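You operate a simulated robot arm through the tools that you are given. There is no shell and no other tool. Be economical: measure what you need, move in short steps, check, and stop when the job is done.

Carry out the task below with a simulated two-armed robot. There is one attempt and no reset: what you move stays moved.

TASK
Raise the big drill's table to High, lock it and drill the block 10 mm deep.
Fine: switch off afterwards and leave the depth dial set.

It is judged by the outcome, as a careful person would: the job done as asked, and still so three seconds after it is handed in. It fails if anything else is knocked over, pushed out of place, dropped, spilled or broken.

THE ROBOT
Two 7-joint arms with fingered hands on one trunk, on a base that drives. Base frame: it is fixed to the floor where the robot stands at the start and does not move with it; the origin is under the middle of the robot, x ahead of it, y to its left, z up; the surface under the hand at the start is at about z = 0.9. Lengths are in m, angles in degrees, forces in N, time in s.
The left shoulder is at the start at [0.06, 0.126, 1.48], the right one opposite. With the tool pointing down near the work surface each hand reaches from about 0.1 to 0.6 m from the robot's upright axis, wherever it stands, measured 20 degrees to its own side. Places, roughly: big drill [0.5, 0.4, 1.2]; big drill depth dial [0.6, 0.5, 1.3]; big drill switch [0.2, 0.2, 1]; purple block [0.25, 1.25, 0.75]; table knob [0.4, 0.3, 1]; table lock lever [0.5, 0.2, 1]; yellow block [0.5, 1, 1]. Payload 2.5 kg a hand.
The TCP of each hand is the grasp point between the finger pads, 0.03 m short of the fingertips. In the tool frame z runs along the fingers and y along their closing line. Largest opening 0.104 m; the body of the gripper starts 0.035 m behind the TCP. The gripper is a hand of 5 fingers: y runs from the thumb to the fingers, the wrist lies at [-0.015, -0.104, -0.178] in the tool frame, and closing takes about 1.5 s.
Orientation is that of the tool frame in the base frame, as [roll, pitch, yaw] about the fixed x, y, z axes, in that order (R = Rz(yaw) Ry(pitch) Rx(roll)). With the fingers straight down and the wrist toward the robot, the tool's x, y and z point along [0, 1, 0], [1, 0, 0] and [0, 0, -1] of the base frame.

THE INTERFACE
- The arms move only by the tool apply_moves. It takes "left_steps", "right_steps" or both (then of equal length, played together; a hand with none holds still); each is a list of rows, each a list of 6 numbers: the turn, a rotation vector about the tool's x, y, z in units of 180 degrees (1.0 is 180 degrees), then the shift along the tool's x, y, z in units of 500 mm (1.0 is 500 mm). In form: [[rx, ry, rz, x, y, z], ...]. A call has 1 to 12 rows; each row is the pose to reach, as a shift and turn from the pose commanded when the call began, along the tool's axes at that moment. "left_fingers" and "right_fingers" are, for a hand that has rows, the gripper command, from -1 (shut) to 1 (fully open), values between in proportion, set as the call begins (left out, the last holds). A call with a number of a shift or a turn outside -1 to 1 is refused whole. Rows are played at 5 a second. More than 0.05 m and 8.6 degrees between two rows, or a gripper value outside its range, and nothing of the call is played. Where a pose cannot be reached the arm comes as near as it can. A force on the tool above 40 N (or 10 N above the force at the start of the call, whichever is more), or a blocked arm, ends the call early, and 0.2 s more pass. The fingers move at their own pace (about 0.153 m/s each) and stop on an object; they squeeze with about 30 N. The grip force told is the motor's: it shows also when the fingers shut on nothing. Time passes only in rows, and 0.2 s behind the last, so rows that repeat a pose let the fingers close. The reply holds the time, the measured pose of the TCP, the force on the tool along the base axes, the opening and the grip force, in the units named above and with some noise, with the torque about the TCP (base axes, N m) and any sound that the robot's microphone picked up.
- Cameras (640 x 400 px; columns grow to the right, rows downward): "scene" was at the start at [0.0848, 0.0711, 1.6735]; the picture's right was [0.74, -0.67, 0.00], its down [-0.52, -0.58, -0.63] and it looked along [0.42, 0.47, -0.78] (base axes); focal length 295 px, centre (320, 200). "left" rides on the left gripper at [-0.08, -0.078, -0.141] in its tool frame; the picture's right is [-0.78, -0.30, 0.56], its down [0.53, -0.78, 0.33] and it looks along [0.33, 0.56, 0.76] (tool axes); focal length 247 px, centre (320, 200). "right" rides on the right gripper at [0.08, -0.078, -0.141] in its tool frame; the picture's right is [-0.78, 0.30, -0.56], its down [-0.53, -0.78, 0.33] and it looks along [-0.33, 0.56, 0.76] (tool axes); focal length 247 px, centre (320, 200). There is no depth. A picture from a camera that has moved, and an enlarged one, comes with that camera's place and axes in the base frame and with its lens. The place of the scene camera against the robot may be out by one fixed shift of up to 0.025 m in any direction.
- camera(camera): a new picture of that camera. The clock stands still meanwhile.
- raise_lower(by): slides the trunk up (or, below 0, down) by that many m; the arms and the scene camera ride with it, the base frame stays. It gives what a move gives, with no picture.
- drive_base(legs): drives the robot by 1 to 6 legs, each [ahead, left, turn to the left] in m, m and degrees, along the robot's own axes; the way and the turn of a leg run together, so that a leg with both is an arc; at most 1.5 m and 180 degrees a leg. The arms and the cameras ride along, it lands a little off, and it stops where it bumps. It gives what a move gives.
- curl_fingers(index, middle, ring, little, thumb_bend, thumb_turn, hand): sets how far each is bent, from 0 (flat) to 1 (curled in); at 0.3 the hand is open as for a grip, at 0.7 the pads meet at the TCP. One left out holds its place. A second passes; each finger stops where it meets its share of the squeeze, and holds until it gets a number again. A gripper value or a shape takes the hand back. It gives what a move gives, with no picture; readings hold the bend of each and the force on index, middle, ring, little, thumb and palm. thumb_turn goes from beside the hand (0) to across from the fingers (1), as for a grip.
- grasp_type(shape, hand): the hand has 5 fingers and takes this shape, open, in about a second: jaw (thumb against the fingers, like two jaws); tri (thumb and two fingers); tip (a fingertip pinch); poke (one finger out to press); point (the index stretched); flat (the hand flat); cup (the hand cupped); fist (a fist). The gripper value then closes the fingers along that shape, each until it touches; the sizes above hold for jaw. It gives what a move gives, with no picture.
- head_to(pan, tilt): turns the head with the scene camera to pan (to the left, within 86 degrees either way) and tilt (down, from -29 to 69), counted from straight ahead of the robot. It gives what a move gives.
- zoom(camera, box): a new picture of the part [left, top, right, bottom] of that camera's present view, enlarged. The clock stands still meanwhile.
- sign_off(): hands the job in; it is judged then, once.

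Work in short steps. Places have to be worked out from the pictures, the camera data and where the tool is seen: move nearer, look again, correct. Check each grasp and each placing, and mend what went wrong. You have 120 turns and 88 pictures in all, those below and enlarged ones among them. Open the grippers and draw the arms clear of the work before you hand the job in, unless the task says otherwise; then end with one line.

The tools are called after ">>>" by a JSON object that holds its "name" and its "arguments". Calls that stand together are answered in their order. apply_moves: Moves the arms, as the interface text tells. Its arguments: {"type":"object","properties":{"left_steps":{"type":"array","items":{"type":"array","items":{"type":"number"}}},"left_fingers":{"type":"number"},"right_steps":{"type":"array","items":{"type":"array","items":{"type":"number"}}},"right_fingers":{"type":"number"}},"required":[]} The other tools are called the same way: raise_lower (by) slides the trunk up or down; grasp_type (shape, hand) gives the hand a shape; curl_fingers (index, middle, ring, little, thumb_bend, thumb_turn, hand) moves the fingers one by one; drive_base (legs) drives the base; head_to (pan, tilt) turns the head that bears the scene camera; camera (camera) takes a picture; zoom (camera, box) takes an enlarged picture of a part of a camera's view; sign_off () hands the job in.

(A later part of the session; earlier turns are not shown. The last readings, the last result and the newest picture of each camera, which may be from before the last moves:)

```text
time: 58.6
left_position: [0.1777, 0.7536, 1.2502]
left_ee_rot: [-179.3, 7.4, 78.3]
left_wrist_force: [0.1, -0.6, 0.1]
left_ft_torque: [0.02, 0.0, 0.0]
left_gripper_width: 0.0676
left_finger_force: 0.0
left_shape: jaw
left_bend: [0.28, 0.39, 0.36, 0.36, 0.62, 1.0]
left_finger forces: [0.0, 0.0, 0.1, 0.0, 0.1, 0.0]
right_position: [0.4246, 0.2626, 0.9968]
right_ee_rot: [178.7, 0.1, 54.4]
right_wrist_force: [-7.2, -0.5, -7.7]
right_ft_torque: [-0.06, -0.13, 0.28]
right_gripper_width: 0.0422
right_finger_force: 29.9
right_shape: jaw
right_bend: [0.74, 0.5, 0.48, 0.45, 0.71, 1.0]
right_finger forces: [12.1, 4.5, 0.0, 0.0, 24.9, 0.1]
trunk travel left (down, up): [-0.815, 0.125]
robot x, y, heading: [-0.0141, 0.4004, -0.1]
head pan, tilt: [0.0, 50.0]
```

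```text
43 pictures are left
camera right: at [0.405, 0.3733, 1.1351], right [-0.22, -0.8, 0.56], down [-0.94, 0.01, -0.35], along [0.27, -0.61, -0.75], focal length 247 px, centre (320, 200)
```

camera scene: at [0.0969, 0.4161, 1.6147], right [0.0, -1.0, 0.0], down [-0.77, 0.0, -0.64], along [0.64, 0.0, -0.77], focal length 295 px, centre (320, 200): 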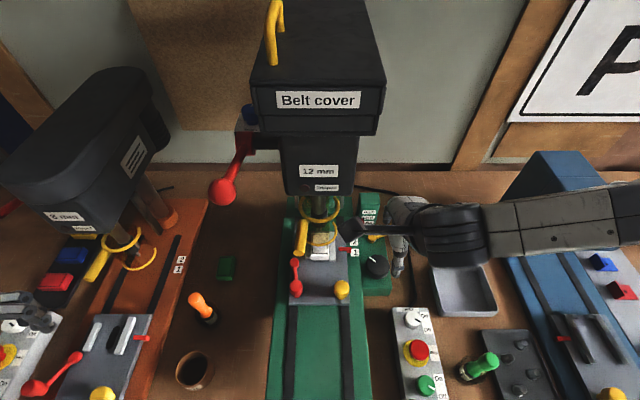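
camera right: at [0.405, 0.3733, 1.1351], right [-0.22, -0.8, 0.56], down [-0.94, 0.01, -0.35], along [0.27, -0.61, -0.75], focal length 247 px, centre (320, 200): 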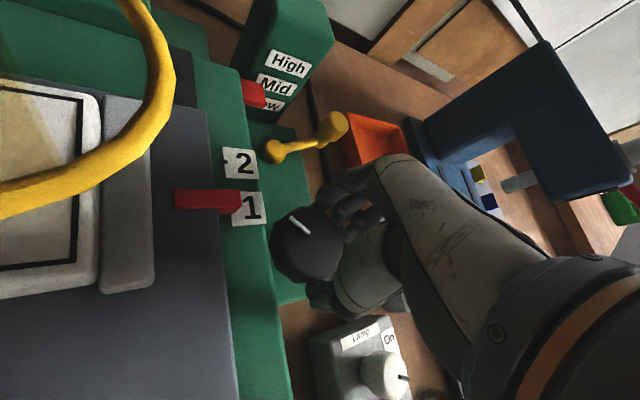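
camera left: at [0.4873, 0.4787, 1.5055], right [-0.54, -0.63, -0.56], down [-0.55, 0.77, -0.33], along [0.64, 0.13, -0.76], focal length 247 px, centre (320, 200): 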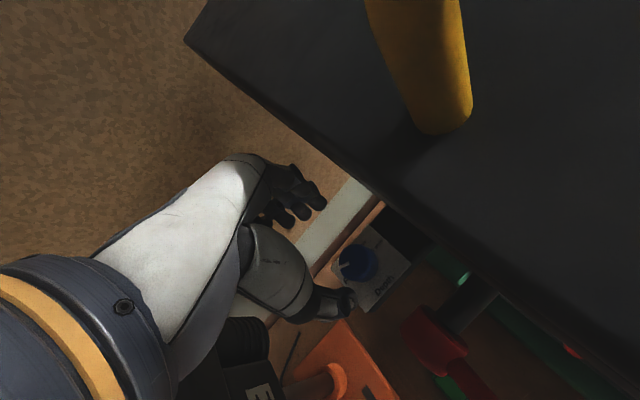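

The knob mark slipped relative to the hand: it did not turn clockwise (end stop or locked). I try counterclockwise.

>>> {"name": "apply_moves", "arguments": {"right_steps": [[0, 0, -0.045, 0, 0, 0], [0, 0, -0.09, 0, 0, 0], [0, 0, -0.135, 0, 0, 0], [0, 0, -0.18, 0, 0, 0], [0, 0, -0.225, 0, 0, 0], [0, 0, -0.27, 0, 0, 0]]}}

>>> {"name": "camera", "arguments": {"camera": "right"}}

```text
time: 59.9
left_position: [0.1765, 0.753, 1.2503]
left_ee_rot: [-179.3, 7.3, 78.2]
left_wrist_force: [-0.7, 0.5, -0.2]
left_ft_torque: [-0.01, 0.03, -0.01]
left_gripper_width: 0.0677
left_finger_force: 0.1
left_shape: jaw
left_bend: [0.28, 0.39, 0.36, 0.36, 0.62, 1.0]
left_finger forces: [0.1, 0.0, 0.1, 0.0, 0.0, 0.0]
right_position: [0.4237, 0.253, 0.9949]
right_ee_rot: [-179.6, 1.9, 95.0]
right_wrist_force: [-9.6, -13.7, 18.5]
right_ft_torque: [-0.26, -0.07, -0.42]
right_gripper_width: 0.0459
right_finger_force: 29.9
right_shape: jaw
right_bend: [0.74, 0.5, 0.48, 0.45, 0.74, 0.97]
right_finger forces: [19.2, 8.8, 0.1, 0.0, 27.1, 0.0]
right hand out of reach, approached as far as the arm can: row 5
trunk travel left (down, up): [-0.815, 0.125]
robot x, y, heading: [-0.0132, 0.3997, 0.0]
head pan, tilt: [0.0, 50.0]
stopped in row 6 (right hand): the force on the tool passed its limit at 44 N (the readings are from after the stop); the commanded pose is now the measured one
```

```text
42 pictures are left
camera right: at [0.3389, 0.3305, 1.1342], right [0.36, -0.73, 0.58], down [-0.73, -0.61, -0.31], along [0.58, -0.31, -0.75], focal length 247 px, centre (320, 200)
```

right: 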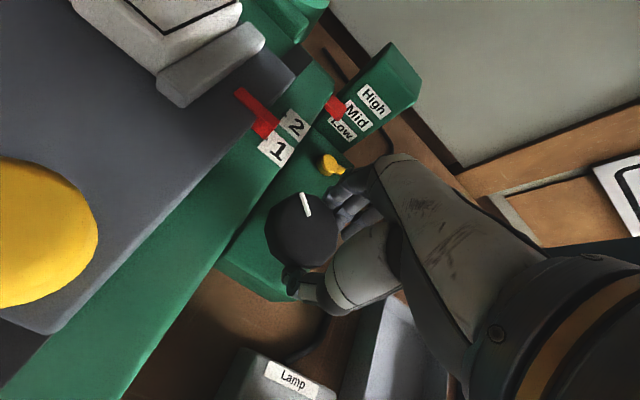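

The knob is locked: the lock lever must be released first. Open the hand, lift, and step the base forward for a better reach to the lever.

>>> {"name": "apply_moves", "arguments": {"right_steps": [[0, 0, 0, 0, 0, 0], [0, 0, 0, 0, 0, 0], [0, 0, 0, 0, 0, 0], [0, 0, 0, 0, 0, -0.05], [0, 0, 0, 0, 0, -0.12], [0, 0, 0, 0, 0, -0.2], [0, 0, 0, 0, 0, -0.28]], "right_fingers": 0.7}}

>>> {"name": "drive_base", "arguments": {"legs": [[0.05, -0.03, 0]]}}

>>> {"name": "raise_lower", "arguments": {"by": -0.05}}

>>> {"name": "zoom", "arguments": {"camera": "right", "box": [180, 100, 420, 250]}}

```text
time: 61.5
left_position: [0.1772, 0.7542, 1.25]
left_ee_rot: [-179.3, 7.4, 78.3]
left_wrist_force: [-0.7, -0.2, 0.5]
left_ft_torque: [0.03, 0.02, -0.01]
left_gripper_width: 0.0674
left_finger_force: 0.0
left_shape: jaw
left_bend: [0.28, 0.39, 0.36, 0.36, 0.62, 1.0]
left_finger forces: [0.0, 0.1, 0.0, 0.0, 0.1, 0.0]
right_position: [0.4238, 0.2592, 1.1358]
right_ee_rot: [-179.2, 1.6, 95.4]
right_wrist_force: [-0.1, -0.1, 0.1]
right_ft_torque: [0.05, 0.0, 0.01]
right_gripper_width: 0.0883
right_finger_force: 0.0
right_shape: jaw
right_bend: [0.27, 0.33, 0.31, 0.32, 0.44, 0.99]
right_finger forces: [0.0, 0.1, 0.1, 0.0, 0.1, 0.1]
trunk travel left (down, up): [-0.815, 0.125]
robot x, y, heading: [-0.014, 0.3996, 0.1]
head pan, tilt: [0.0, 50.0]
```

```text
time: 62.5
left_position: [0.2298, 0.7231, 1.25]
left_ee_rot: [-179.2, 7.4, 78.3]
left_wrist_force: [-1.1, -0.1, 0.2]
left_ft_torque: [-0.01, 0.06, -0.02]
left_gripper_width: 0.0676
left_finger_force: 0.0
left_shape: jaw
left_bend: [0.28, 0.39, 0.36, 0.36, 0.62, 1.0]
left_finger forces: [0.1, 0.1, 0.0, 0.0, 0.0, 0.1]
right_position: [0.4764, 0.23, 1.1338]
right_ee_rot: [-179.2, 1.5, 95.4]
right_wrist_force: [-0.4, 1.3, 0.5]
right_ft_torque: [0.0, 0.02, -0.04]
right_gripper_width: 0.088
right_finger_force: 0.1
right_shape: jaw
right_bend: [0.27, 0.33, 0.31, 0.32, 0.44, 0.99]
right_finger forces: [0.0, 0.0, 0.1, 0.0, 0.1, 0.0]
trunk travel left (down, up): [-0.815, 0.125]
robot x, y, heading: [0.0373, 0.3685, 0.0]
head pan, tilt: [0.0, 50.0]
```

```text
time: 63.4
left_position: [0.2292, 0.7233, 1.1991]
left_ee_rot: [-179.3, 7.6, 78.3]
left_wrist_force: [0.5, -0.4, -0.8]
left_ft_torque: [-0.02, -0.05, 0.01]
left_gripper_width: 0.0674
left_finger_force: 0.2
left_shape: jaw
left_bend: [0.28, 0.39, 0.36, 0.36, 0.62, 1.0]
left_finger forces: [0.0, 0.0, 0.0, 0.0, 0.0, 0.0]
right_position: [0.4759, 0.2298, 1.0855]
right_ee_rot: [-179.4, 1.4, 95.5]
right_wrist_force: [0.9, 0.9, -0.3]
right_ft_torque: [0.01, 0.05, 0.04]
right_gripper_width: 0.0881
right_finger_force: 0.0
right_shape: jaw
right_bend: [0.27, 0.33, 0.31, 0.32, 0.44, 0.99]
right_finger forces: [0.0, 0.1, 0.0, 0.0, 0.0, 0.0]
trunk travel left (down, up): [-0.765, 0.175]
robot x, y, heading: [0.0399, 0.3713, 0.0]
head pan, tilt: [0.0, 50.0]
```

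```text
2.67 times, centred on (300, 175) of right
camera zoom: at [0.3913, 0.3046, 1.2236], right [0.37, -0.73, 0.57], down [-0.73, -0.61, -0.31], along [0.58, -0.3, -0.76], focal length 659 px, centre (373, 267)
```

zoom: 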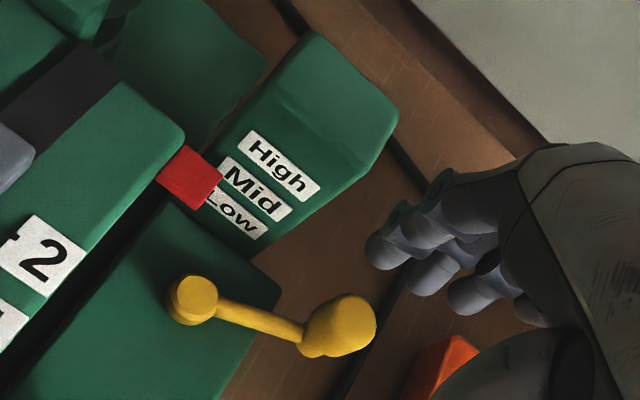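

Lever ball is at about (0.557, 0.200, 0.957), pivot (0.517, 0.267). I move the hand above the ball, opening ~70 mm.

>>> {"name": "apply_moves", "arguments": {"right_steps": [[0, 0, 0, -0.04, 0.08, 0], [0, 0, 0, -0.075, 0.158, 0.02], [0, 0, 0, -0.075, 0.158, 0.1]], "right_fingers": 0.3}}

>>> {"name": "zoom", "arguments": {"camera": "right", "box": [180, 100, 420, 300]}}

```text
time: 64.2
left_position: [0.2289, 0.7251, 1.201]
left_ee_rot: [-179.1, 7.4, 78.4]
left_wrist_force: [-0.5, -0.6, 0.0]
left_ft_torque: [0.02, 0.0, 0.02]
left_gripper_width: 0.0677
left_finger_force: 0.0
left_shape: jaw
left_bend: [0.28, 0.39, 0.36, 0.36, 0.62, 1.0]
left_finger forces: [0.1, 0.1, 0.0, 0.0, 0.0, 0.1]
right_position: [0.5567, 0.1977, 1.0352]
right_ee_rot: [-179.4, 1.4, 95.5]
right_wrist_force: [-0.2, -0.7, -0.6]
right_ft_torque: [-0.01, -0.02, 0.01]
right_gripper_width: 0.068
right_finger_force: 0.1
right_shape: jaw
right_bend: [0.28, 0.39, 0.35, 0.36, 0.62, 1.0]
right_finger forces: [0.0, 0.0, 0.0, 0.0, 0.0, 0.0]
trunk travel left (down, up): [-0.765, 0.175]
robot x, y, heading: [0.0369, 0.372, 0.3]
head pan, tilt: [0.0, 50.0]
```

```text
2.00 times, centred on (300, 200) of right
camera zoom: at [0.4728, 0.2734, 1.1739], right [0.37, -0.73, 0.57], down [-0.73, -0.61, -0.31], along [0.58, -0.3, -0.76], focal length 494 px, centre (360, 200)
```

zoom: 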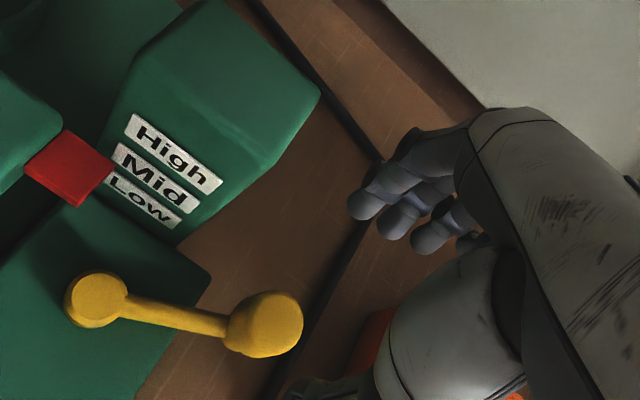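

Ball refined to (0.541, 0.209, 0.98). I correct and descend, then close on it.

>>> {"name": "apply_moves", "arguments": {"right_steps": [[0, 0, 0, 0.025, -0.029, 0.0], [0, 0, 0, 0.025, -0.029, 0.05], [0, 0, 0, 0.025, -0.029, 0.1]]}}

>>> {"name": "apply_moves", "arguments": {"right_steps": [[0, 0, 0, 0, 0, 0], [0, 0, 0, 0, 0, 0], [0, 0, 0, 0, 0, 0], [0, 0, 0, 0, 0, 0], [0, 0, 0, 0, 0, 0], [0, 0, 0, 0, 0, 0]], "right_fingers": -1}}

>>> {"name": "zoom", "arguments": {"camera": "right", "box": [180, 100, 420, 300]}}

```text
time: 65.0
left_position: [0.2281, 0.7242, 1.1994]
left_ee_rot: [-179.2, 7.5, 78.2]
left_wrist_force: [0.0, 0.6, -0.3]
left_ft_torque: [-0.02, 0.01, 0.01]
left_gripper_width: 0.0675
left_finger_force: 0.0
left_shape: jaw
left_bend: [0.28, 0.39, 0.36, 0.36, 0.62, 1.0]
left_finger forces: [0.1, 0.0, 0.0, 0.1, 0.0, 0.0]
right_position: [0.5413, 0.2075, 0.9854]
right_ee_rot: [-179.4, 1.3, 95.5]
right_wrist_force: [0.3, 0.7, 0.1]
right_ft_torque: [0.01, 0.01, 0.0]
right_gripper_width: 0.0678
right_finger_force: 0.0
right_shape: jaw
right_bend: [0.28, 0.39, 0.35, 0.36, 0.62, 1.0]
right_finger forces: [0.0, 0.1, 0.1, 0.1, 0.1, 0.0]
trunk travel left (down, up): [-0.765, 0.175]
robot x, y, heading: [0.0361, 0.3728, 0.1]
head pan, tilt: [0.0, 50.0]
```

```text
time: 66.4
left_position: [0.2283, 0.7239, 1.2004]
left_ee_rot: [-179.3, 7.5, 78.3]
left_wrist_force: [-0.2, 0.7, -0.5]
left_ft_torque: [0.01, -0.02, 0.02]
left_gripper_width: 0.0675
left_finger_force: 0.1
left_shape: jaw
left_bend: [0.28, 0.39, 0.36, 0.36, 0.62, 1.0]
left_finger forces: [0.1, 0.0, 0.0, 0.0, 0.1, 0.0]
right_position: [0.5394, 0.207, 0.9841]
right_ee_rot: [-179.1, 1.4, 95.3]
right_wrist_force: [-7.2, -1.4, -4.7]
right_ft_torque: [-0.01, 0.11, -0.04]
right_gripper_width: 0.0077
right_finger_force: 30.4
right_shape: jaw
right_bend: [0.72, 0.7, 0.7, 0.7, 0.74, 1.0]
right_finger forces: [16.4, 4.8, 0.0, 0.0, 27.1, 0.0]
trunk travel left (down, up): [-0.765, 0.175]
robot x, y, heading: [0.0359, 0.3738, 0.5]
head pan, tilt: [0.0, 50.0]
```

```text
2.00 times, centred on (300, 200) of right
camera zoom: at [0.4555, 0.2822, 1.1234], right [0.37, -0.73, 0.57], down [-0.73, -0.61, -0.31], along [0.58, -0.3, -0.76], focal length 494 px, centre (360, 200)
```

zoom: 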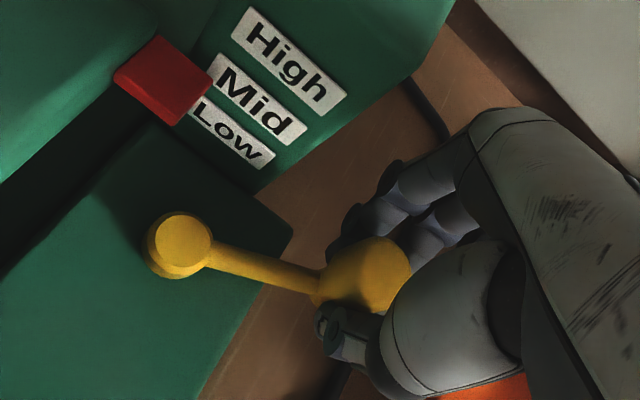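

The ball is held. I try swinging it clockwise (toward the robot) 30° about the pivot.

>>> {"name": "apply_moves", "arguments": {"right_steps": [[0, 0, 0.042, -0.006, -0.018, 0], [0, 0, 0.083, -0.009, -0.036, 0], [0, 0, 0.125, -0.01, -0.054, 0], [0, 0, 0.167, -0.009, -0.072, 0]]}}

>>> {"name": "camera", "arguments": {"camera": "right"}}

```text
time: 67.4
left_position: [0.2291, 0.7246, 1.1993]
left_ee_rot: [-179.2, 7.5, 78.3]
left_wrist_force: [0.5, -0.4, -0.1]
left_ft_torque: [-0.01, 0.02, -0.01]
left_gripper_width: 0.0673
left_finger_force: 0.1
left_shape: jaw
left_bend: [0.28, 0.39, 0.36, 0.36, 0.62, 1.0]
left_finger forces: [0.0, 0.0, 0.1, 0.0, 0.0, 0.1]
right_position: [0.5074, 0.2035, 0.9846]
right_ee_rot: [180.0, 1.2, 65.4]
right_wrist_force: [1.2, 11.5, -11.0]
right_ft_torque: [0.24, -0.1, 0.05]
right_gripper_width: 0.0067
right_finger_force: 30.7
right_shape: jaw
right_bend: [0.72, 0.7, 0.7, 0.7, 0.74, 1.0]
right_finger forces: [19.0, 2.9, 0.1, 0.1, 23.5, 0.0]
trunk travel left (down, up): [-0.765, 0.175]
robot x, y, heading: [0.0386, 0.366, 0.1]
head pan, tilt: [0.0, 50.0]
```

```text
38 pictures are left
camera right: at [0.4697, 0.3109, 1.1231], right [-0.05, -0.82, 0.57], down [-0.93, -0.17, -0.32], along [0.36, -0.55, -0.75], focal length 247 px, centre (320, 200)
```

right: 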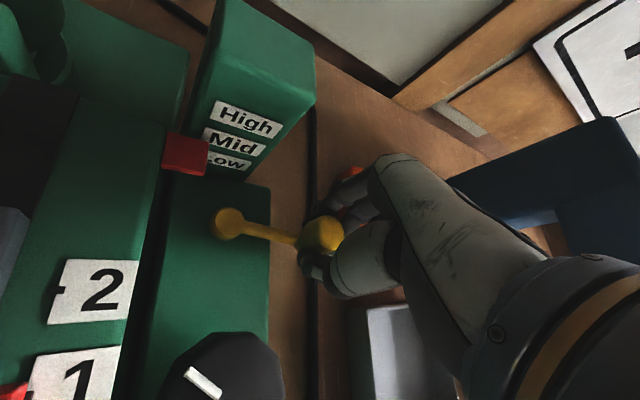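

The lever follows the hand. I continue another 30°.

>>> {"name": "apply_moves", "arguments": {"right_steps": [[0, 0, 0.042, -0.004, -0.016, 0], [0, 0, 0.083, -0.007, -0.033, 0], [0, 0, 0.125, -0.008, -0.05, 0], [0, 0, 0.167, -0.01, -0.067, 0]]}}

>>> {"name": "camera", "arguments": {"camera": "right"}}

```text
time: 68.4
left_position: [0.2292, 0.7229, 1.2002]
left_ee_rot: [-179.2, 7.5, 78.3]
left_wrist_force: [0.3, -0.4, -0.3]
left_ft_torque: [0.0, 0.01, -0.02]
left_gripper_width: 0.0676
left_finger_force: 0.0
left_shape: jaw
left_bend: [0.28, 0.39, 0.36, 0.36, 0.62, 1.0]
left_finger forces: [0.0, 0.0, 0.1, 0.1, 0.1, 0.1]
right_position: [0.475, 0.2072, 0.9862]
right_ee_rot: [178.7, 1.3, 34.9]
right_wrist_force: [-0.4, -7.0, 1.7]
right_ft_torque: [-0.07, 0.0, -0.12]
right_gripper_width: 0.0059
right_finger_force: 30.3
right_shape: jaw
right_bend: [0.73, 0.7, 0.7, 0.7, 0.8, 1.0]
right_finger forces: [2.3, 0.1, 0.1, 0.0, 0.0, 0.0]
trunk travel left (down, up): [-0.765, 0.175]
robot x, y, heading: [0.0385, 0.369, -0.0]
head pan, tilt: [0.0, 50.0]
```

```text
37 pictures are left
camera right: at [0.4961, 0.3187, 1.1226], right [-0.47, -0.67, 0.58], down [-0.88, 0.32, -0.34], along [0.04, -0.67, -0.74], focal length 247 px, centre (320, 200)
```

right: 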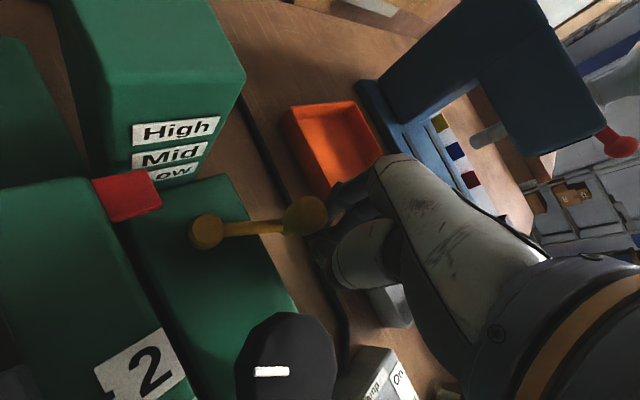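

The ball slipped out with the lever now ~42° clockwise, pointing to the robot's right — likely its end stop. I raise the hand and test the table knob.

>>> {"name": "apply_moves", "arguments": {"right_steps": [[0, 0, 0, 0, 0, -0.08], [0, 0, 0, 0, 0, -0.16], [0, 0, -0.045, 0, 0, -0.2], [0, 0, -0.09, 0, 0, -0.2], [0, 0, -0.135, 0, 0, -0.2], [0, 0, -0.18, 0, 0, -0.2], [0, 0, -0.225, 0, 0, -0.2], [0, 0, -0.27, 0, 0, -0.2]]}}

>>> {"name": "camera", "arguments": {"camera": "right"}}

```text
time: 70.2
left_position: [0.2275, 0.7232, 1.1996]
left_ee_rot: [-179.2, 7.4, 78.4]
left_wrist_force: [0.7, 0.0, 0.4]
left_ft_torque: [-0.02, -0.02, 0.01]
left_gripper_width: 0.0672
left_finger_force: 0.1
left_shape: jaw
left_bend: [0.28, 0.39, 0.36, 0.36, 0.62, 1.0]
left_finger forces: [0.1, 0.0, 0.0, 0.1, 0.0, 0.0]
right_position: [0.4746, 0.2124, 1.0856]
right_ee_rot: [-179.7, 1.4, 84.1]
right_wrist_force: [-0.7, -0.4, -1.0]
right_ft_torque: [0.02, -0.01, -0.01]
right_gripper_width: 0.0057
right_finger_force: 30.2
right_shape: jaw
right_bend: [0.73, 0.7, 0.7, 0.7, 0.8, 1.0]
right_finger forces: [0.0, 0.0, 0.0, 0.1, 0.1, 0.0]
trunk travel left (down, up): [-0.765, 0.175]
robot x, y, heading: [0.0363, 0.3717, 0.5]
head pan, tilt: [0.0, 50.0]
```

```text
36 pictures are left
camera right: at [0.4058, 0.3029, 1.2235], right [0.22, -0.79, 0.58], down [-0.83, -0.46, -0.31], along [0.51, -0.41, -0.76], focal length 247 px, centre (320, 200)
```

right: 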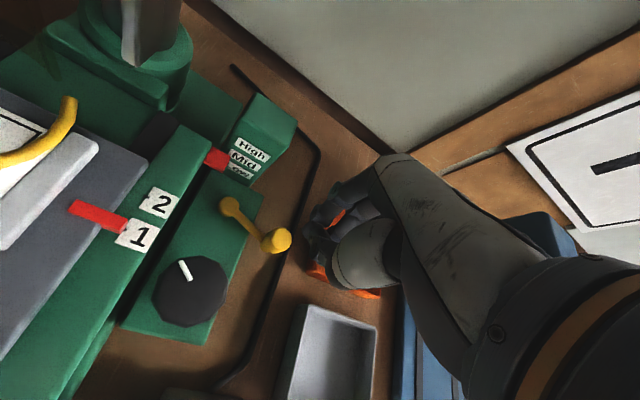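

Move over the table knob with the hand open and descend.

>>> {"name": "apply_moves", "arguments": {"right_steps": [[0, 0, 0, 0.03, -0.04, 0], [0, 0, 0, 0.06, -0.08, 0], [0, 0, 0, 0.095, -0.106, 0.02], [0, 0, 0, 0.095, -0.106, 0.02], [0, 0, 0, 0.095, -0.106, 0.02], [0, 0, 0, 0.095, -0.106, 0.09], [0, 0, 0, 0.095, -0.106, 0.14], [0, 0, 0, 0.095, -0.106, 0.185]], "right_fingers": 0.7}}

>>> {"name": "apply_moves", "arguments": {"right_steps": [[0, 0, 0, 0, 0, 0], [0, 0, 0, 0, 0, 0], [0, 0, 0, 0, 0, 0], [0, 0, 0, 0, 0, 0], [0, 0, 0, 0, 0, 0], [0, 0, 0, 0, 0, 0]], "right_fingers": -1}}

>>> {"name": "zoom", "arguments": {"camera": "right", "box": [180, 100, 420, 340]}}

```text
time: 72.0
left_position: [0.2291, 0.7245, 1.1987]
left_ee_rot: [-179.2, 7.5, 78.3]
left_wrist_force: [0.0, -0.1, 0.7]
left_ft_torque: [0.01, 0.0, -0.01]
left_gripper_width: 0.0675
left_finger_force: 0.1
left_shape: jaw
left_bend: [0.28, 0.39, 0.36, 0.36, 0.62, 1.0]
left_finger forces: [0.0, 0.0, 0.1, 0.0, 0.0, 0.1]
right_position: [0.425, 0.2635, 0.9911]
right_ee_rot: [-179.7, 1.6, 83.9]
right_wrist_force: [-0.3, 0.5, -0.2]
right_ft_torque: [-0.02, 0.03, -0.01]
right_gripper_width: 0.0885
right_finger_force: 0.1
right_shape: jaw
right_bend: [0.27, 0.33, 0.31, 0.32, 0.44, 0.99]
right_finger forces: [0.0, 0.1, 0.0, 0.1, 0.0, 0.0]
trunk travel left (down, up): [-0.765, 0.175]
robot x, y, heading: [0.0389, 0.3724, -0.1]
head pan, tilt: [0.0, 50.0]
```

```text
time: 73.4
left_position: [0.2285, 0.7231, 1.2001]
left_ee_rot: [-179.2, 7.5, 78.3]
left_wrist_force: [0.2, -0.3, -0.1]
left_ft_torque: [0.02, -0.05, 0.0]
left_gripper_width: 0.0673
left_finger_force: 0.1
left_shape: jaw
left_bend: [0.28, 0.39, 0.36, 0.36, 0.62, 1.0]
left_finger forces: [0.0, 0.0, 0.1, 0.0, 0.0, 0.1]
right_position: [0.4239, 0.2625, 0.9894]
right_ee_rot: [-179.5, 1.4, 83.9]
right_wrist_force: [-7.5, 0.8, -14.7]
right_ft_torque: [0.04, 0.21, 0.0]
right_gripper_width: 0.0446
right_finger_force: 30.2
right_shape: jaw
right_bend: [0.74, 0.5, 0.5, 0.47, 0.72, 1.0]
right_finger forces: [15.6, 7.5, 0.1, 0.1, 30.8, 0.0]
trunk travel left (down, up): [-0.765, 0.175]
robot x, y, heading: [0.0362, 0.3716, 0.3]
head pan, tilt: [0.0, 50.0]
```

```text
1.67 times, centred on (300, 220) of right
camera zoom: at [0.3562, 0.353, 1.1283], right [0.22, -0.79, 0.57], down [-0.83, -0.46, -0.31], along [0.51, -0.41, -0.76], focal length 412 px, centre (353, 167)
```

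zoom: 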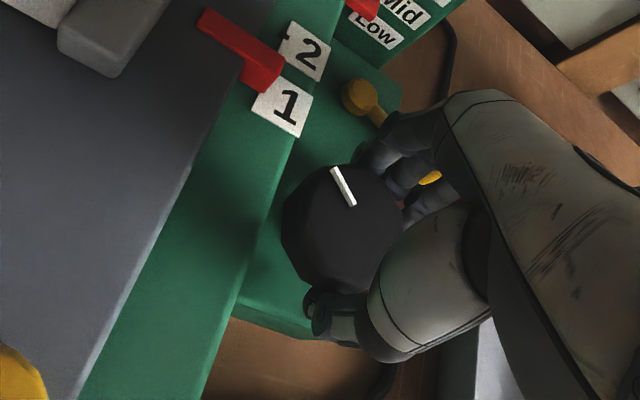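

Gripped. Clockwise 32° test again.

>>> {"name": "apply_moves", "arguments": {"right_steps": [[0, 0, 0.045, 0, 0, 0], [0, 0, 0.09, 0, 0, 0], [0, 0, 0.135, 0, 0, 0], [0, 0, 0.18, 0, 0, 0]]}}

>>> {"name": "zoom", "arguments": {"camera": "right", "box": [180, 100, 420, 340]}}

```text
time: 74.4
left_position: [0.229, 0.724, 1.1989]
left_ee_rot: [-179.2, 7.5, 78.3]
left_wrist_force: [0.6, -0.7, 0.5]
left_ft_torque: [-0.01, 0.01, -0.01]
left_gripper_width: 0.0676
left_finger_force: 0.0
left_shape: jaw
left_bend: [0.28, 0.39, 0.36, 0.36, 0.62, 1.0]
left_finger forces: [0.1, 0.0, 0.1, 0.1, 0.0, 0.0]
right_position: [0.4243, 0.2648, 0.9896]
right_ee_rot: [179.9, 1.5, 51.6]
right_wrist_force: [-6.8, 9.0, -24.2]
right_ft_torque: [0.41, 0.11, 0.5]
right_gripper_width: 0.0402
right_finger_force: 29.7
right_shape: jaw
right_bend: [0.74, 0.51, 0.5, 0.47, 0.72, 1.0]
right_finger forces: [16.6, 7.8, 0.0, 0.0, 33.1, 0.0]
trunk travel left (down, up): [-0.765, 0.175]
robot x, y, heading: [0.0356, 0.3679, -0.2]
head pan, tilt: [0.0, 50.0]
```

```text
1.67 times, centred on (300, 220) of right
camera zoom: at [0.4141, 0.3781, 1.1272], right [-0.24, -0.78, 0.58], down [-0.95, 0.06, -0.32], along [0.22, -0.62, -0.75], focal length 412 px, centre (353, 167)
```

zoom: 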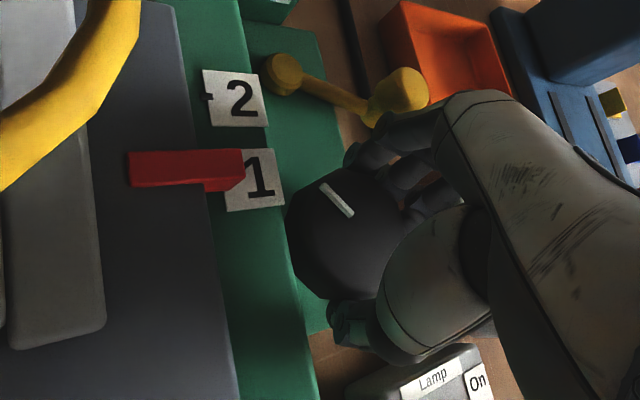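

Mostly slipped again clockwise. Try counterclockwise from here, which should turn the knob if unlocked.

>>> {"name": "apply_moves", "arguments": {"right_steps": [[0, 0, -0.045, 0, 0, 0], [0, 0, -0.09, 0, 0, 0], [0, 0, -0.135, 0, 0, 0], [0, 0, -0.18, 0, 0, 0]]}}

>>> {"name": "camera", "arguments": {"camera": "right"}}

```text
time: 75.4
left_position: [0.23, 0.7234, 1.2002]
left_ee_rot: [-179.2, 7.4, 78.2]
left_wrist_force: [0.3, 0.2, 0.5]
left_ft_torque: [0.0, -0.01, -0.01]
left_gripper_width: 0.0676
left_finger_force: 0.0
left_shape: jaw
left_bend: [0.28, 0.39, 0.36, 0.36, 0.62, 1.0]
left_finger forces: [0.0, 0.0, 0.1, 0.0, 0.1, 0.0]
right_position: [0.4246, 0.2608, 0.9897]
right_ee_rot: [-179.3, 1.8, 83.8]
right_wrist_force: [-6.1, -2.4, -18.5]
right_ft_torque: [0.02, 0.39, 0.0]
right_gripper_width: 0.0417
right_finger_force: 30.1
right_shape: jaw
right_bend: [0.74, 0.53, 0.5, 0.47, 0.72, 1.0]
right_finger forces: [18.2, 9.3, 0.1, 0.0, 27.8, 0.1]
trunk travel left (down, up): [-0.765, 0.175]
robot x, y, heading: [0.0387, 0.3744, -0.1]
head pan, tilt: [0.0, 50.0]
```

```text
33 pictures are left
camera right: at [0.3575, 0.3519, 1.128], right [0.22, -0.79, 0.58], down [-0.83, -0.46, -0.31], along [0.51, -0.41, -0.76], focal length 247 px, centre (320, 200)
```

right: 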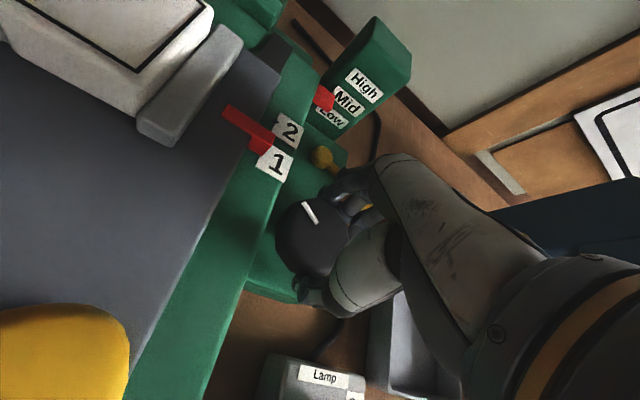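

The knob moved a bit both ways with slip; my grip is only at its top edge. I regrip about 11 mm lower for better purchase.

>>> {"name": "apply_moves", "arguments": {"right_steps": [[0, 0, 0, 0, 0, 0], [0, 0, 0, 0, 0, 0], [0, 0, 0.045, 0.004, 0.006, 0], [0, 0, 0.09, 0.006, 0.006, 0.01], [0, 0, 0.09, 0.006, 0.006, 0.022]], "right_fingers": 0.5}}

>>> {"name": "apply_moves", "arguments": {"right_steps": [[0, 0, 0, 0, 0, 0], [0, 0, 0, 0, 0, 0], [0, 0, 0, 0, 0, 0], [0, 0, 0, 0, 0, 0], [0, 0, 0, 0, 0, 0], [0, 0, 0, 0, 0, 0]], "right_fingers": -1}}

>>> {"name": "zoom", "arguments": {"camera": "right", "box": [180, 100, 420, 340]}}

```text
time: 76.6
left_position: [0.2284, 0.7245, 1.2]
left_ee_rot: [-179.2, 7.4, 78.3]
left_wrist_force: [-0.2, 0.0, -0.9]
left_ft_torque: [-0.01, 0.03, 0.03]
left_gripper_width: 0.0673
left_finger_force: 0.0
left_shape: jaw
left_bend: [0.28, 0.39, 0.36, 0.36, 0.62, 1.0]
left_finger forces: [0.0, 0.1, 0.1, 0.0, 0.0, 0.1]
right_position: [0.4291, 0.2648, 0.9808]
right_ee_rot: [179.8, 1.6, 67.7]
right_wrist_force: [-0.5, 0.4, 1.0]
right_ft_torque: [0.02, 0.0, -0.01]
right_gripper_width: 0.0776
right_finger_force: 0.0
right_shape: jaw
right_bend: [0.27, 0.36, 0.33, 0.34, 0.54, 0.99]
right_finger forces: [0.1, 0.0, 0.0, 0.0, 0.0, 0.1]
trunk travel left (down, up): [-0.765, 0.175]
robot x, y, heading: [0.0319, 0.3713, -0.0]
head pan, tilt: [0.0, 50.0]
```

```text
time: 78.0
left_position: [0.2288, 0.7233, 1.1995]
left_ee_rot: [-179.2, 7.5, 78.3]
left_wrist_force: [-0.4, -1.0, 0.9]
left_ft_torque: [-0.02, 0.02, 0.01]
left_gripper_width: 0.0673
left_finger_force: 0.1
left_shape: jaw
left_bend: [0.28, 0.39, 0.36, 0.36, 0.62, 1.0]
left_finger forces: [0.0, 0.0, 0.0, 0.1, 0.0, 0.0]
right_position: [0.4273, 0.265, 0.9798]
right_ee_rot: [-179.9, 1.6, 67.8]
right_wrist_force: [-3.2, 4.4, -6.3]
right_ft_torque: [0.06, 0.02, 0.1]
right_gripper_width: 0.0375
right_finger_force: 30.1
right_shape: jaw
right_bend: [0.75, 0.64, 0.63, 0.61, 0.72, 1.0]
right_finger forces: [16.9, 7.8, 0.0, 0.0, 37.7, 0.0]
trunk travel left (down, up): [-0.765, 0.175]
robot x, y, heading: [0.036, 0.3718, 0.1]
head pan, tilt: [0.0, 50.0]
```

```text
1.67 times, centred on (300, 220) of right
camera zoom: at [0.3874, 0.3714, 1.1182], right [-0.01, -0.82, 0.58], down [-0.92, -0.21, -0.32], along [0.38, -0.54, -0.75], focal length 412 px, centre (353, 167)
```

zoom: 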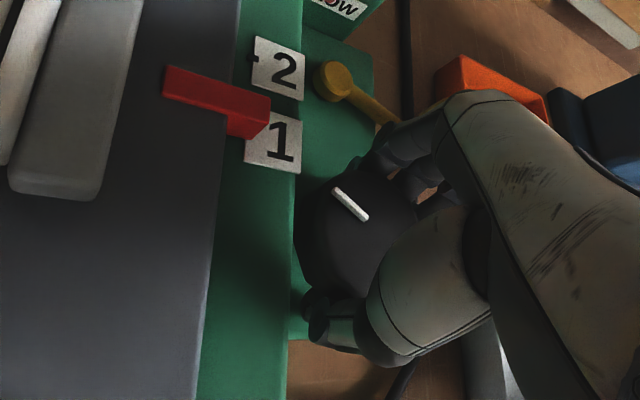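

Deeper grip. Turn counterclockwise ~32° and look at the mark.

>>> {"name": "apply_moves", "arguments": {"right_steps": [[0, 0, -0.045, 0, 0, 0], [0, 0, -0.09, 0, 0, 0], [0, 0, -0.135, 0, 0, 0], [0, 0, -0.18, 0, 0, 0]]}}

>>> {"name": "camera", "arguments": {"camera": "right"}}

```text
time: 79.0
left_position: [0.2297, 0.7222, 1.2002]
left_ee_rot: [-179.2, 7.4, 78.3]
left_wrist_force: [0.1, 0.6, -1.0]
left_ft_torque: [0.02, 0.0, 0.04]
left_gripper_width: 0.0674
left_finger_force: 0.0
left_shape: jaw
left_bend: [0.28, 0.39, 0.36, 0.36, 0.62, 1.0]
left_finger forces: [0.0, 0.0, 0.0, 0.1, 0.1, 0.1]
right_position: [0.4293, 0.2647, 0.9804]
right_ee_rot: [-178.6, 0.5, 99.6]
right_wrist_force: [2.8, 0.9, -16.3]
right_ft_torque: [0.07, -0.67, 0.0]
right_gripper_width: 0.0374
right_finger_force: 29.5
right_shape: jaw
right_bend: [0.75, 0.63, 0.63, 0.61, 0.72, 1.0]
right_finger forces: [24.7, 9.3, 0.0, 0.0, 35.3, 0.0]
trunk travel left (down, up): [-0.765, 0.175]
robot x, y, heading: [0.0413, 0.372, 0.3]
head pan, tilt: [0.0, 50.0]
```

```text
31 pictures are left
camera right: at [0.3417, 0.3324, 1.1218], right [0.43, -0.71, 0.56], down [-0.68, -0.66, -0.31], along [0.59, -0.25, -0.77], focal length 247 px, centre (320, 200)
```

right: 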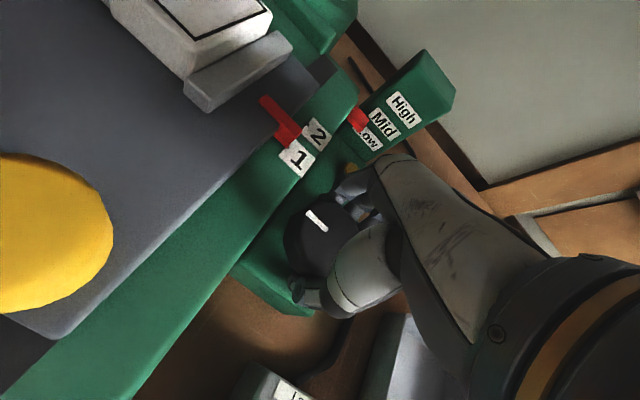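

The knob turned with the hand (32° CCW). Regrip: open, rotate back clockwise ~50°, close, then turn CCW again.

>>> {"name": "apply_moves", "arguments": {"right_steps": [[0, 0, 0, 0, 0, 0], [0, 0, 0, 0, 0, 0], [0, 0, 0.046, 0, 0, 0], [0, 0, 0.092, 0, 0, 0], [0, 0, 0.138, 0, 0, 0], [0, 0, 0.184, 0, 0, 0], [0, 0, 0.23, 0, 0, 0], [0, 0, 0.276, 0, 0, 0]], "right_fingers": 0.45}}

>>> {"name": "apply_moves", "arguments": {"right_steps": [[0, 0, 0, 0, 0, 0], [0, 0, 0, 0, 0, 0], [0, 0, 0, 0, 0, 0], [0, 0, 0, 0, 0, 0], [0, 0, 0, 0, 0, 0], [0, 0, 0, 0, 0, 0]], "right_fingers": -1}}

>>> {"name": "apply_moves", "arguments": {"right_steps": [[0, 0, -0.046, 0, 0, 0], [0, 0, -0.092, 0, 0, 0], [0, 0, -0.138, 0, 0, 0], [0, 0, -0.184, 0, 0, 0], [0, 0, -0.23, 0, 0, 0], [0, 0, -0.276, 0, 0, 0]]}}

>>> {"name": "camera", "arguments": {"camera": "right"}}

```text
time: 80.8
left_position: [0.2281, 0.7238, 1.1992]
left_ee_rot: [-179.2, 7.5, 78.3]
left_wrist_force: [-0.1, 0.0, 0.8]
left_ft_torque: [0.02, 0.02, 0.02]
left_gripper_width: 0.0676
left_finger_force: 0.1
left_shape: jaw
left_bend: [0.28, 0.39, 0.36, 0.36, 0.62, 1.0]
left_finger forces: [0.0, 0.0, 0.0, 0.0, 0.1, 0.0]
right_position: [0.4286, 0.2653, 0.9806]
right_ee_rot: [179.5, 1.3, 50.3]
right_wrist_force: [-1.1, 0.3, -0.5]
right_ft_torque: [0.0, 0.01, 0.0]
right_gripper_width: 0.0753
right_finger_force: 0.0
right_shape: jaw
right_bend: [0.27, 0.36, 0.33, 0.34, 0.56, 0.99]
right_finger forces: [0.1, 0.0, 0.0, 0.0, 0.0, 0.0]
trunk travel left (down, up): [-0.765, 0.175]
robot x, y, heading: [0.0338, 0.3741, 0.1]
head pan, tilt: [0.0, 50.0]
```

```text
time: 82.2
left_position: [0.2295, 0.7239, 1.1992]
left_ee_rot: [-179.2, 7.5, 78.3]
left_wrist_force: [-0.4, -0.6, -0.1]
left_ft_torque: [-0.03, 0.01, -0.01]
left_gripper_width: 0.0678
left_finger_force: 0.0
left_shape: jaw
left_bend: [0.28, 0.39, 0.36, 0.36, 0.62, 1.0]
left_finger forces: [0.0, 0.0, 0.0, 0.1, 0.1, 0.1]
right_position: [0.4285, 0.2653, 0.9813]
right_ee_rot: [179.6, 1.6, 50.5]
right_wrist_force: [-4.1, 3.6, -3.4]
right_ft_torque: [0.19, 0.19, 0.07]
right_gripper_width: 0.0374
right_finger_force: 29.5
right_shape: jaw
right_bend: [0.75, 0.63, 0.64, 0.62, 0.72, 1.0]
right_finger forces: [17.0, 7.7, 0.0, 0.1, 41.7, 0.0]
trunk travel left (down, up): [-0.765, 0.175]
robot x, y, heading: [0.0367, 0.3715, 0.2]
head pan, tilt: [0.0, 50.0]
```

```text
time: 83.6
left_position: [0.2284, 0.7235, 1.1996]
left_ee_rot: [-179.1, 7.5, 78.3]
left_wrist_force: [-0.6, 0.7, 0.5]
left_ft_torque: [0.04, -0.04, 0.01]
left_gripper_width: 0.0678
left_finger_force: 0.1
left_shape: jaw
left_bend: [0.28, 0.39, 0.36, 0.36, 0.62, 1.0]
left_finger forces: [0.0, 0.0, 0.1, 0.1, 0.0, 0.0]
right_position: [0.4288, 0.2659, 0.9801]
right_ee_rot: [-178.6, 0.5, 99.6]
right_wrist_force: [0.6, 0.5, -15.6]
right_ft_torque: [0.06, -0.69, 0.01]
right_gripper_width: 0.0374
right_finger_force: 30.2
right_shape: jaw
right_bend: [0.75, 0.64, 0.64, 0.62, 0.72, 1.0]
right_finger forces: [24.3, 8.4, 0.0, 0.1, 35.7, 0.1]
trunk travel left (down, up): [-0.765, 0.175]
robot x, y, heading: [0.0346, 0.3717, 0.2]
head pan, tilt: [0.0, 50.0]
```

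```text
30 pictures are left
camera right: at [0.3419, 0.333, 1.1216], right [0.43, -0.71, 0.56], down [-0.68, -0.66, -0.31], along [0.59, -0.25, -0.77], focal length 247 px, centre (320, 200)
```

right: 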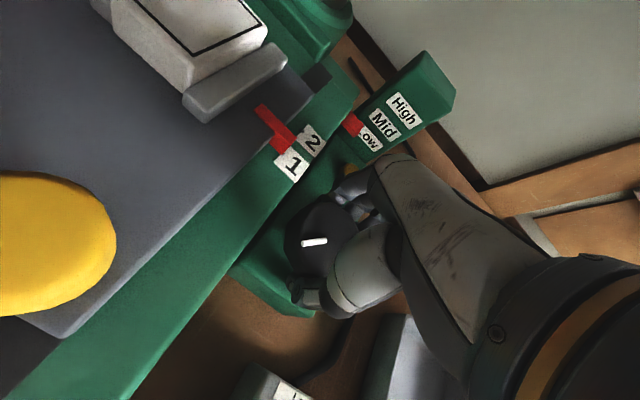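

The table went down with CCW (pointer lower), so clockwise raises it. With this deep grip I turn clockwise 52°.

>>> {"name": "apply_moves", "arguments": {"right_steps": [[0, 0, 0.046, 0, 0, 0], [0, 0, 0.092, 0, 0, 0], [0, 0, 0.138, 0, 0, 0], [0, 0, 0.184, 0, 0, 0], [0, 0, 0.23, 0, 0, 0], [0, 0, 0.276, 0, 0, 0], [0, 0, 0.29, 0, 0, 0]]}}

>>> {"name": "apply_moves", "arguments": {"right_steps": [[0, 0, 0, 0, 0, 0], [0, 0, 0, 0, 0, 0], [0, 0, -0.046, 0, 0, 0], [0, 0, -0.092, 0, 0, 0], [0, 0, -0.138, 0, 0, 0], [0, 0, -0.184, 0, 0, 0], [0, 0, -0.23, 0, 0, 0], [0, 0, -0.276, 0, 0, 0], [0, 0, -0.29, 0, 0, 0]], "right_fingers": 0.45}}

>>> {"name": "camera", "arguments": {"camera": "right"}}

```text
time: 85.2
left_position: [0.2291, 0.7253, 1.2007]
left_ee_rot: [-179.1, 7.6, 78.3]
left_wrist_force: [-0.4, 0.4, 0.3]
left_ft_torque: [0.02, -0.01, 0.02]
left_gripper_width: 0.0673
left_finger_force: 0.1
left_shape: jaw
left_bend: [0.28, 0.39, 0.36, 0.36, 0.62, 1.0]
left_finger forces: [0.0, 0.1, 0.1, 0.0, 0.0, 0.0]
right_position: [0.4283, 0.2671, 0.9801]
right_ee_rot: [179.7, 1.4, 48.0]
right_wrist_force: [-1.5, 11.1, -15.2]
right_ft_torque: [0.06, -0.11, 0.61]
right_gripper_width: 0.0368
right_finger_force: 29.8
right_shape: jaw
right_bend: [0.75, 0.62, 0.64, 0.62, 0.71, 1.0]
right_finger forces: [20.4, 9.3, 0.1, 0.0, 45.4, 0.0]
trunk travel left (down, up): [-0.765, 0.175]
robot x, y, heading: [0.0355, 0.3741, -0.2]
head pan, tilt: [0.0, 50.0]
```

```text
time: 87.2
left_position: [0.2288, 0.7229, 1.2007]
left_ee_rot: [-179.2, 7.3, 78.3]
left_wrist_force: [0.9, 0.3, 0.5]
left_ft_torque: [0.03, -0.01, 0.02]
left_gripper_width: 0.0675
left_finger_force: 0.1
left_shape: jaw
left_bend: [0.28, 0.39, 0.36, 0.36, 0.62, 1.0]
left_finger forces: [0.0, 0.0, 0.1, 0.1, 0.1, 0.0]
right_position: [0.4265, 0.2712, 0.984]
right_ee_rot: [-178.5, -0.4, 99.7]
right_wrist_force: [1.5, 1.5, 4.8]
right_ft_torque: [0.05, -0.26, 0.04]
right_gripper_width: 0.0755
right_finger_force: 0.1
right_shape: jaw
right_bend: [0.27, 0.35, 0.33, 0.34, 0.56, 0.99]
right_finger forces: [0.0, 4.7, 0.1, 0.1, 0.1, 0.0]
right hand out of reach, approached as far as the arm can: row 9
trunk travel left (down, up): [-0.765, 0.175]
robot x, y, heading: [0.0376, 0.3701, 0.2]
head pan, tilt: [0.0, 50.0]
```

```text
29 pictures are left
camera right: at [0.3395, 0.3354, 1.1242], right [0.44, -0.72, 0.54], down [-0.68, -0.66, -0.32], along [0.58, -0.23, -0.78], focal length 247 px, centre (320, 200)
```

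right: 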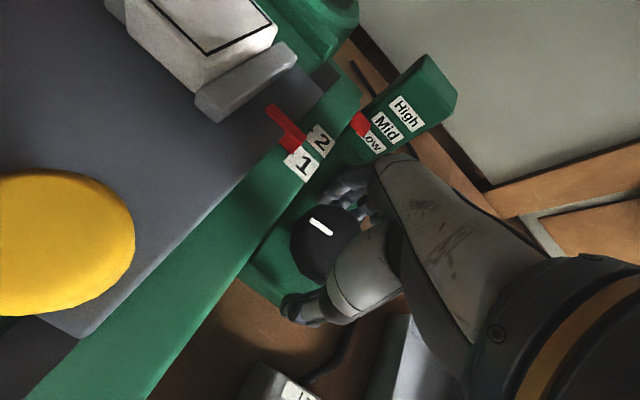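

Clockwise raises it. Repeat bites: close and turn 52° CW, then open and turn back.

>>> {"name": "apply_moves", "arguments": {"right_steps": [[0, 0, 0, -0.004, 0, 0], [0, 0, 0, -0.004, 0, 0], [0, 0, 0, -0.004, 0, 0], [0, 0, 0, -0.004, 0, 0], [0, 0, 0, -0.004, 0, 0], [0, 0, 0.046, -0.004, 0, 0], [0, 0, 0.092, -0.002, 0, 0], [0, 0, 0.138, 0, 0, 0], [0, 0, 0.184, 0, 0, 0], [0, 0, 0.23, 0, 0, 0], [0, 0, 0.276, 0, 0, 0], [0, 0, 0.3, 0, 0, 0]], "right_fingers": -1}}

>>> {"name": "apply_moves", "arguments": {"right_steps": [[0, 0, 0, 0, 0, 0], [0, 0, 0, 0, 0, 0], [0, 0, -0.046, 0, 0, 0], [0, 0, -0.092, 0, 0, 0], [0, 0, -0.138, 0, 0, 0], [0, 0, -0.184, 0, 0, 0], [0, 0, -0.23, 0, 0, 0], [0, 0, -0.276, 0, 0, 0], [0, 0, -0.29, 0, 0, 0]], "right_fingers": 0.45}}

>>> {"name": "apply_moves", "arguments": {"right_steps": [[0, 0, 0, 0, 0, 0], [0, 0, 0, 0, 0, 0], [0, 0, 0, 0, 0, 0], [0, 0, 0, 0, 0, 0], [0, 0, 0, 0, 0, 0], [0, 0, 0.046, 0, 0, 0], [0, 0, 0.092, 0, 0, 0], [0, 0, 0.138, 0, 0, 0], [0, 0, 0.184, 0, 0, 0], [0, 0, 0.23, 0, 0, 0], [0, 0, 0.276, 0, 0, 0], [0, 0, 0.29, 0, 0, 0]], "right_fingers": -1}}

>>> {"name": "apply_moves", "arguments": {"right_steps": [[0, 0, 0, 0, 0, 0], [0, 0, 0, 0, 0, 0], [0, 0, -0.046, 0, 0, 0], [0, 0, -0.092, 0, 0, 0], [0, 0, -0.138, 0, 0, 0], [0, 0, -0.184, 0, 0, 0], [0, 0, -0.23, 0, 0, 0], [0, 0, -0.276, 0, 0, 0], [0, 0, -0.29, 0, 0, 0]], "right_fingers": 0.45}}

>>> {"name": "camera", "arguments": {"camera": "right"}}

```text
time: 89.8
left_position: [0.2287, 0.7225, 1.2004]
left_ee_rot: [-179.2, 7.5, 78.4]
left_wrist_force: [-0.2, 0.5, 0.5]
left_ft_torque: [-0.02, 0.02, -0.02]
left_gripper_width: 0.0675
left_finger_force: 0.0
left_shape: jaw
left_bend: [0.28, 0.39, 0.36, 0.36, 0.62, 1.0]
left_finger forces: [0.0, 0.0, 0.0, 0.0, 0.0, 0.0]
right_position: [0.4264, 0.2692, 0.981]
right_ee_rot: [179.4, 1.5, 46.0]
right_wrist_force: [-9.5, -9.2, -14.0]
right_ft_torque: [-0.03, -0.37, 0.48]
right_gripper_width: 0.0384
right_finger_force: 29.8
right_shape: jaw
right_bend: [0.75, 0.47, 0.49, 0.46, 0.72, 1.0]
right_finger forces: [28.1, 0.0, 0.1, 0.0, 36.9, 0.0]
right hand out of reach, approached as far as the arm can: row 1, 2, 3, 4, 5
trunk travel left (down, up): [-0.765, 0.175]
robot x, y, heading: [0.037, 0.3721, 0.1]
head pan, tilt: [0.0, 50.0]
```

```text
time: 91.8
left_position: [0.2294, 0.7232, 1.1991]
left_ee_rot: [-179.3, 7.5, 78.3]
left_wrist_force: [0.2, 0.9, 0.4]
left_ft_torque: [-0.01, 0.02, 0.02]
left_gripper_width: 0.0673
left_finger_force: 0.1
left_shape: jaw
left_bend: [0.28, 0.39, 0.36, 0.36, 0.62, 1.0]
left_finger forces: [0.0, 0.1, 0.0, 0.1, 0.1, 0.0]
right_position: [0.4285, 0.2715, 0.9828]
right_ee_rot: [-179.1, 1.4, 98.5]
right_wrist_force: [-0.5, -1.1, 0.3]
right_ft_torque: [-0.02, -0.01, 0.01]
right_gripper_width: 0.0751
right_finger_force: 0.1
right_shape: jaw
right_bend: [0.27, 0.36, 0.33, 0.34, 0.56, 0.99]
right_finger forces: [0.1, 0.5, 0.1, 0.0, 0.0, 0.1]
trunk travel left (down, up): [-0.765, 0.175]
robot x, y, heading: [0.0404, 0.3708, 0.0]
head pan, tilt: [0.0, 50.0]
```

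```text
time: 94.4
left_position: [0.2303, 0.7253, 1.1994]
left_ee_rot: [-179.1, 7.5, 78.3]
left_wrist_force: [-0.3, -0.4, 0.3]
left_ft_torque: [-0.01, 0.02, -0.01]
left_gripper_width: 0.0675
left_finger_force: 0.0
left_shape: jaw
left_bend: [0.28, 0.39, 0.36, 0.36, 0.62, 1.0]
left_finger forces: [0.0, 0.0, 0.0, 0.0, 0.0, 0.0]
right_position: [0.43, 0.2717, 0.981]
right_ee_rot: [179.5, 1.2, 46.1]
right_wrist_force: [2.6, 5.3, -18.2]
right_ft_torque: [0.17, -0.06, 0.47]
right_gripper_width: 0.0376
right_finger_force: 29.8
right_shape: jaw
right_bend: [0.75, 0.59, 0.6, 0.58, 0.72, 1.0]
right_finger forces: [19.8, 10.7, 0.4, 0.0, 30.7, 0.0]
trunk travel left (down, up): [-0.765, 0.175]
robot x, y, heading: [0.0365, 0.3686, 0.2]
head pan, tilt: [0.0, 50.0]
```

```text
time: 96.4
left_position: [0.2285, 0.7245, 1.2001]
left_ee_rot: [-179.1, 7.5, 78.3]
left_wrist_force: [0.3, 0.0, -0.5]
left_ft_torque: [-0.02, 0.0, 0.04]
left_gripper_width: 0.0677
left_finger_force: 0.0
left_shape: jaw
left_bend: [0.28, 0.39, 0.36, 0.36, 0.62, 1.0]
left_finger forces: [0.0, 0.1, 0.1, 0.0, 0.0, 0.1]
right_position: [0.4284, 0.2706, 0.9826]
right_ee_rot: [-179.0, 1.4, 98.4]
right_wrist_force: [0.1, 0.3, 0.4]
right_ft_torque: [0.01, -0.06, 0.01]
right_gripper_width: 0.0754
right_finger_force: 0.1
right_shape: jaw
right_bend: [0.27, 0.36, 0.33, 0.34, 0.56, 0.99]
right_finger forces: [0.0, 0.6, 0.0, 0.0, 0.0, 0.1]
trunk travel left (down, up): [-0.765, 0.175]
robot x, y, heading: [0.034, 0.3711, 0.3]
head pan, tilt: [0.0, 50.0]
```

```text
28 pictures are left
camera right: at [0.3403, 0.3416, 1.1208], right [0.41, -0.71, 0.57], down [-0.69, -0.65, -0.31], along [0.59, -0.27, -0.76], focal length 247 px, centre (320, 200)
```

right: 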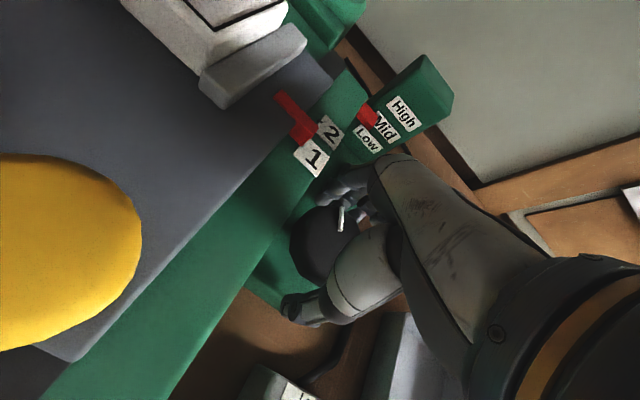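

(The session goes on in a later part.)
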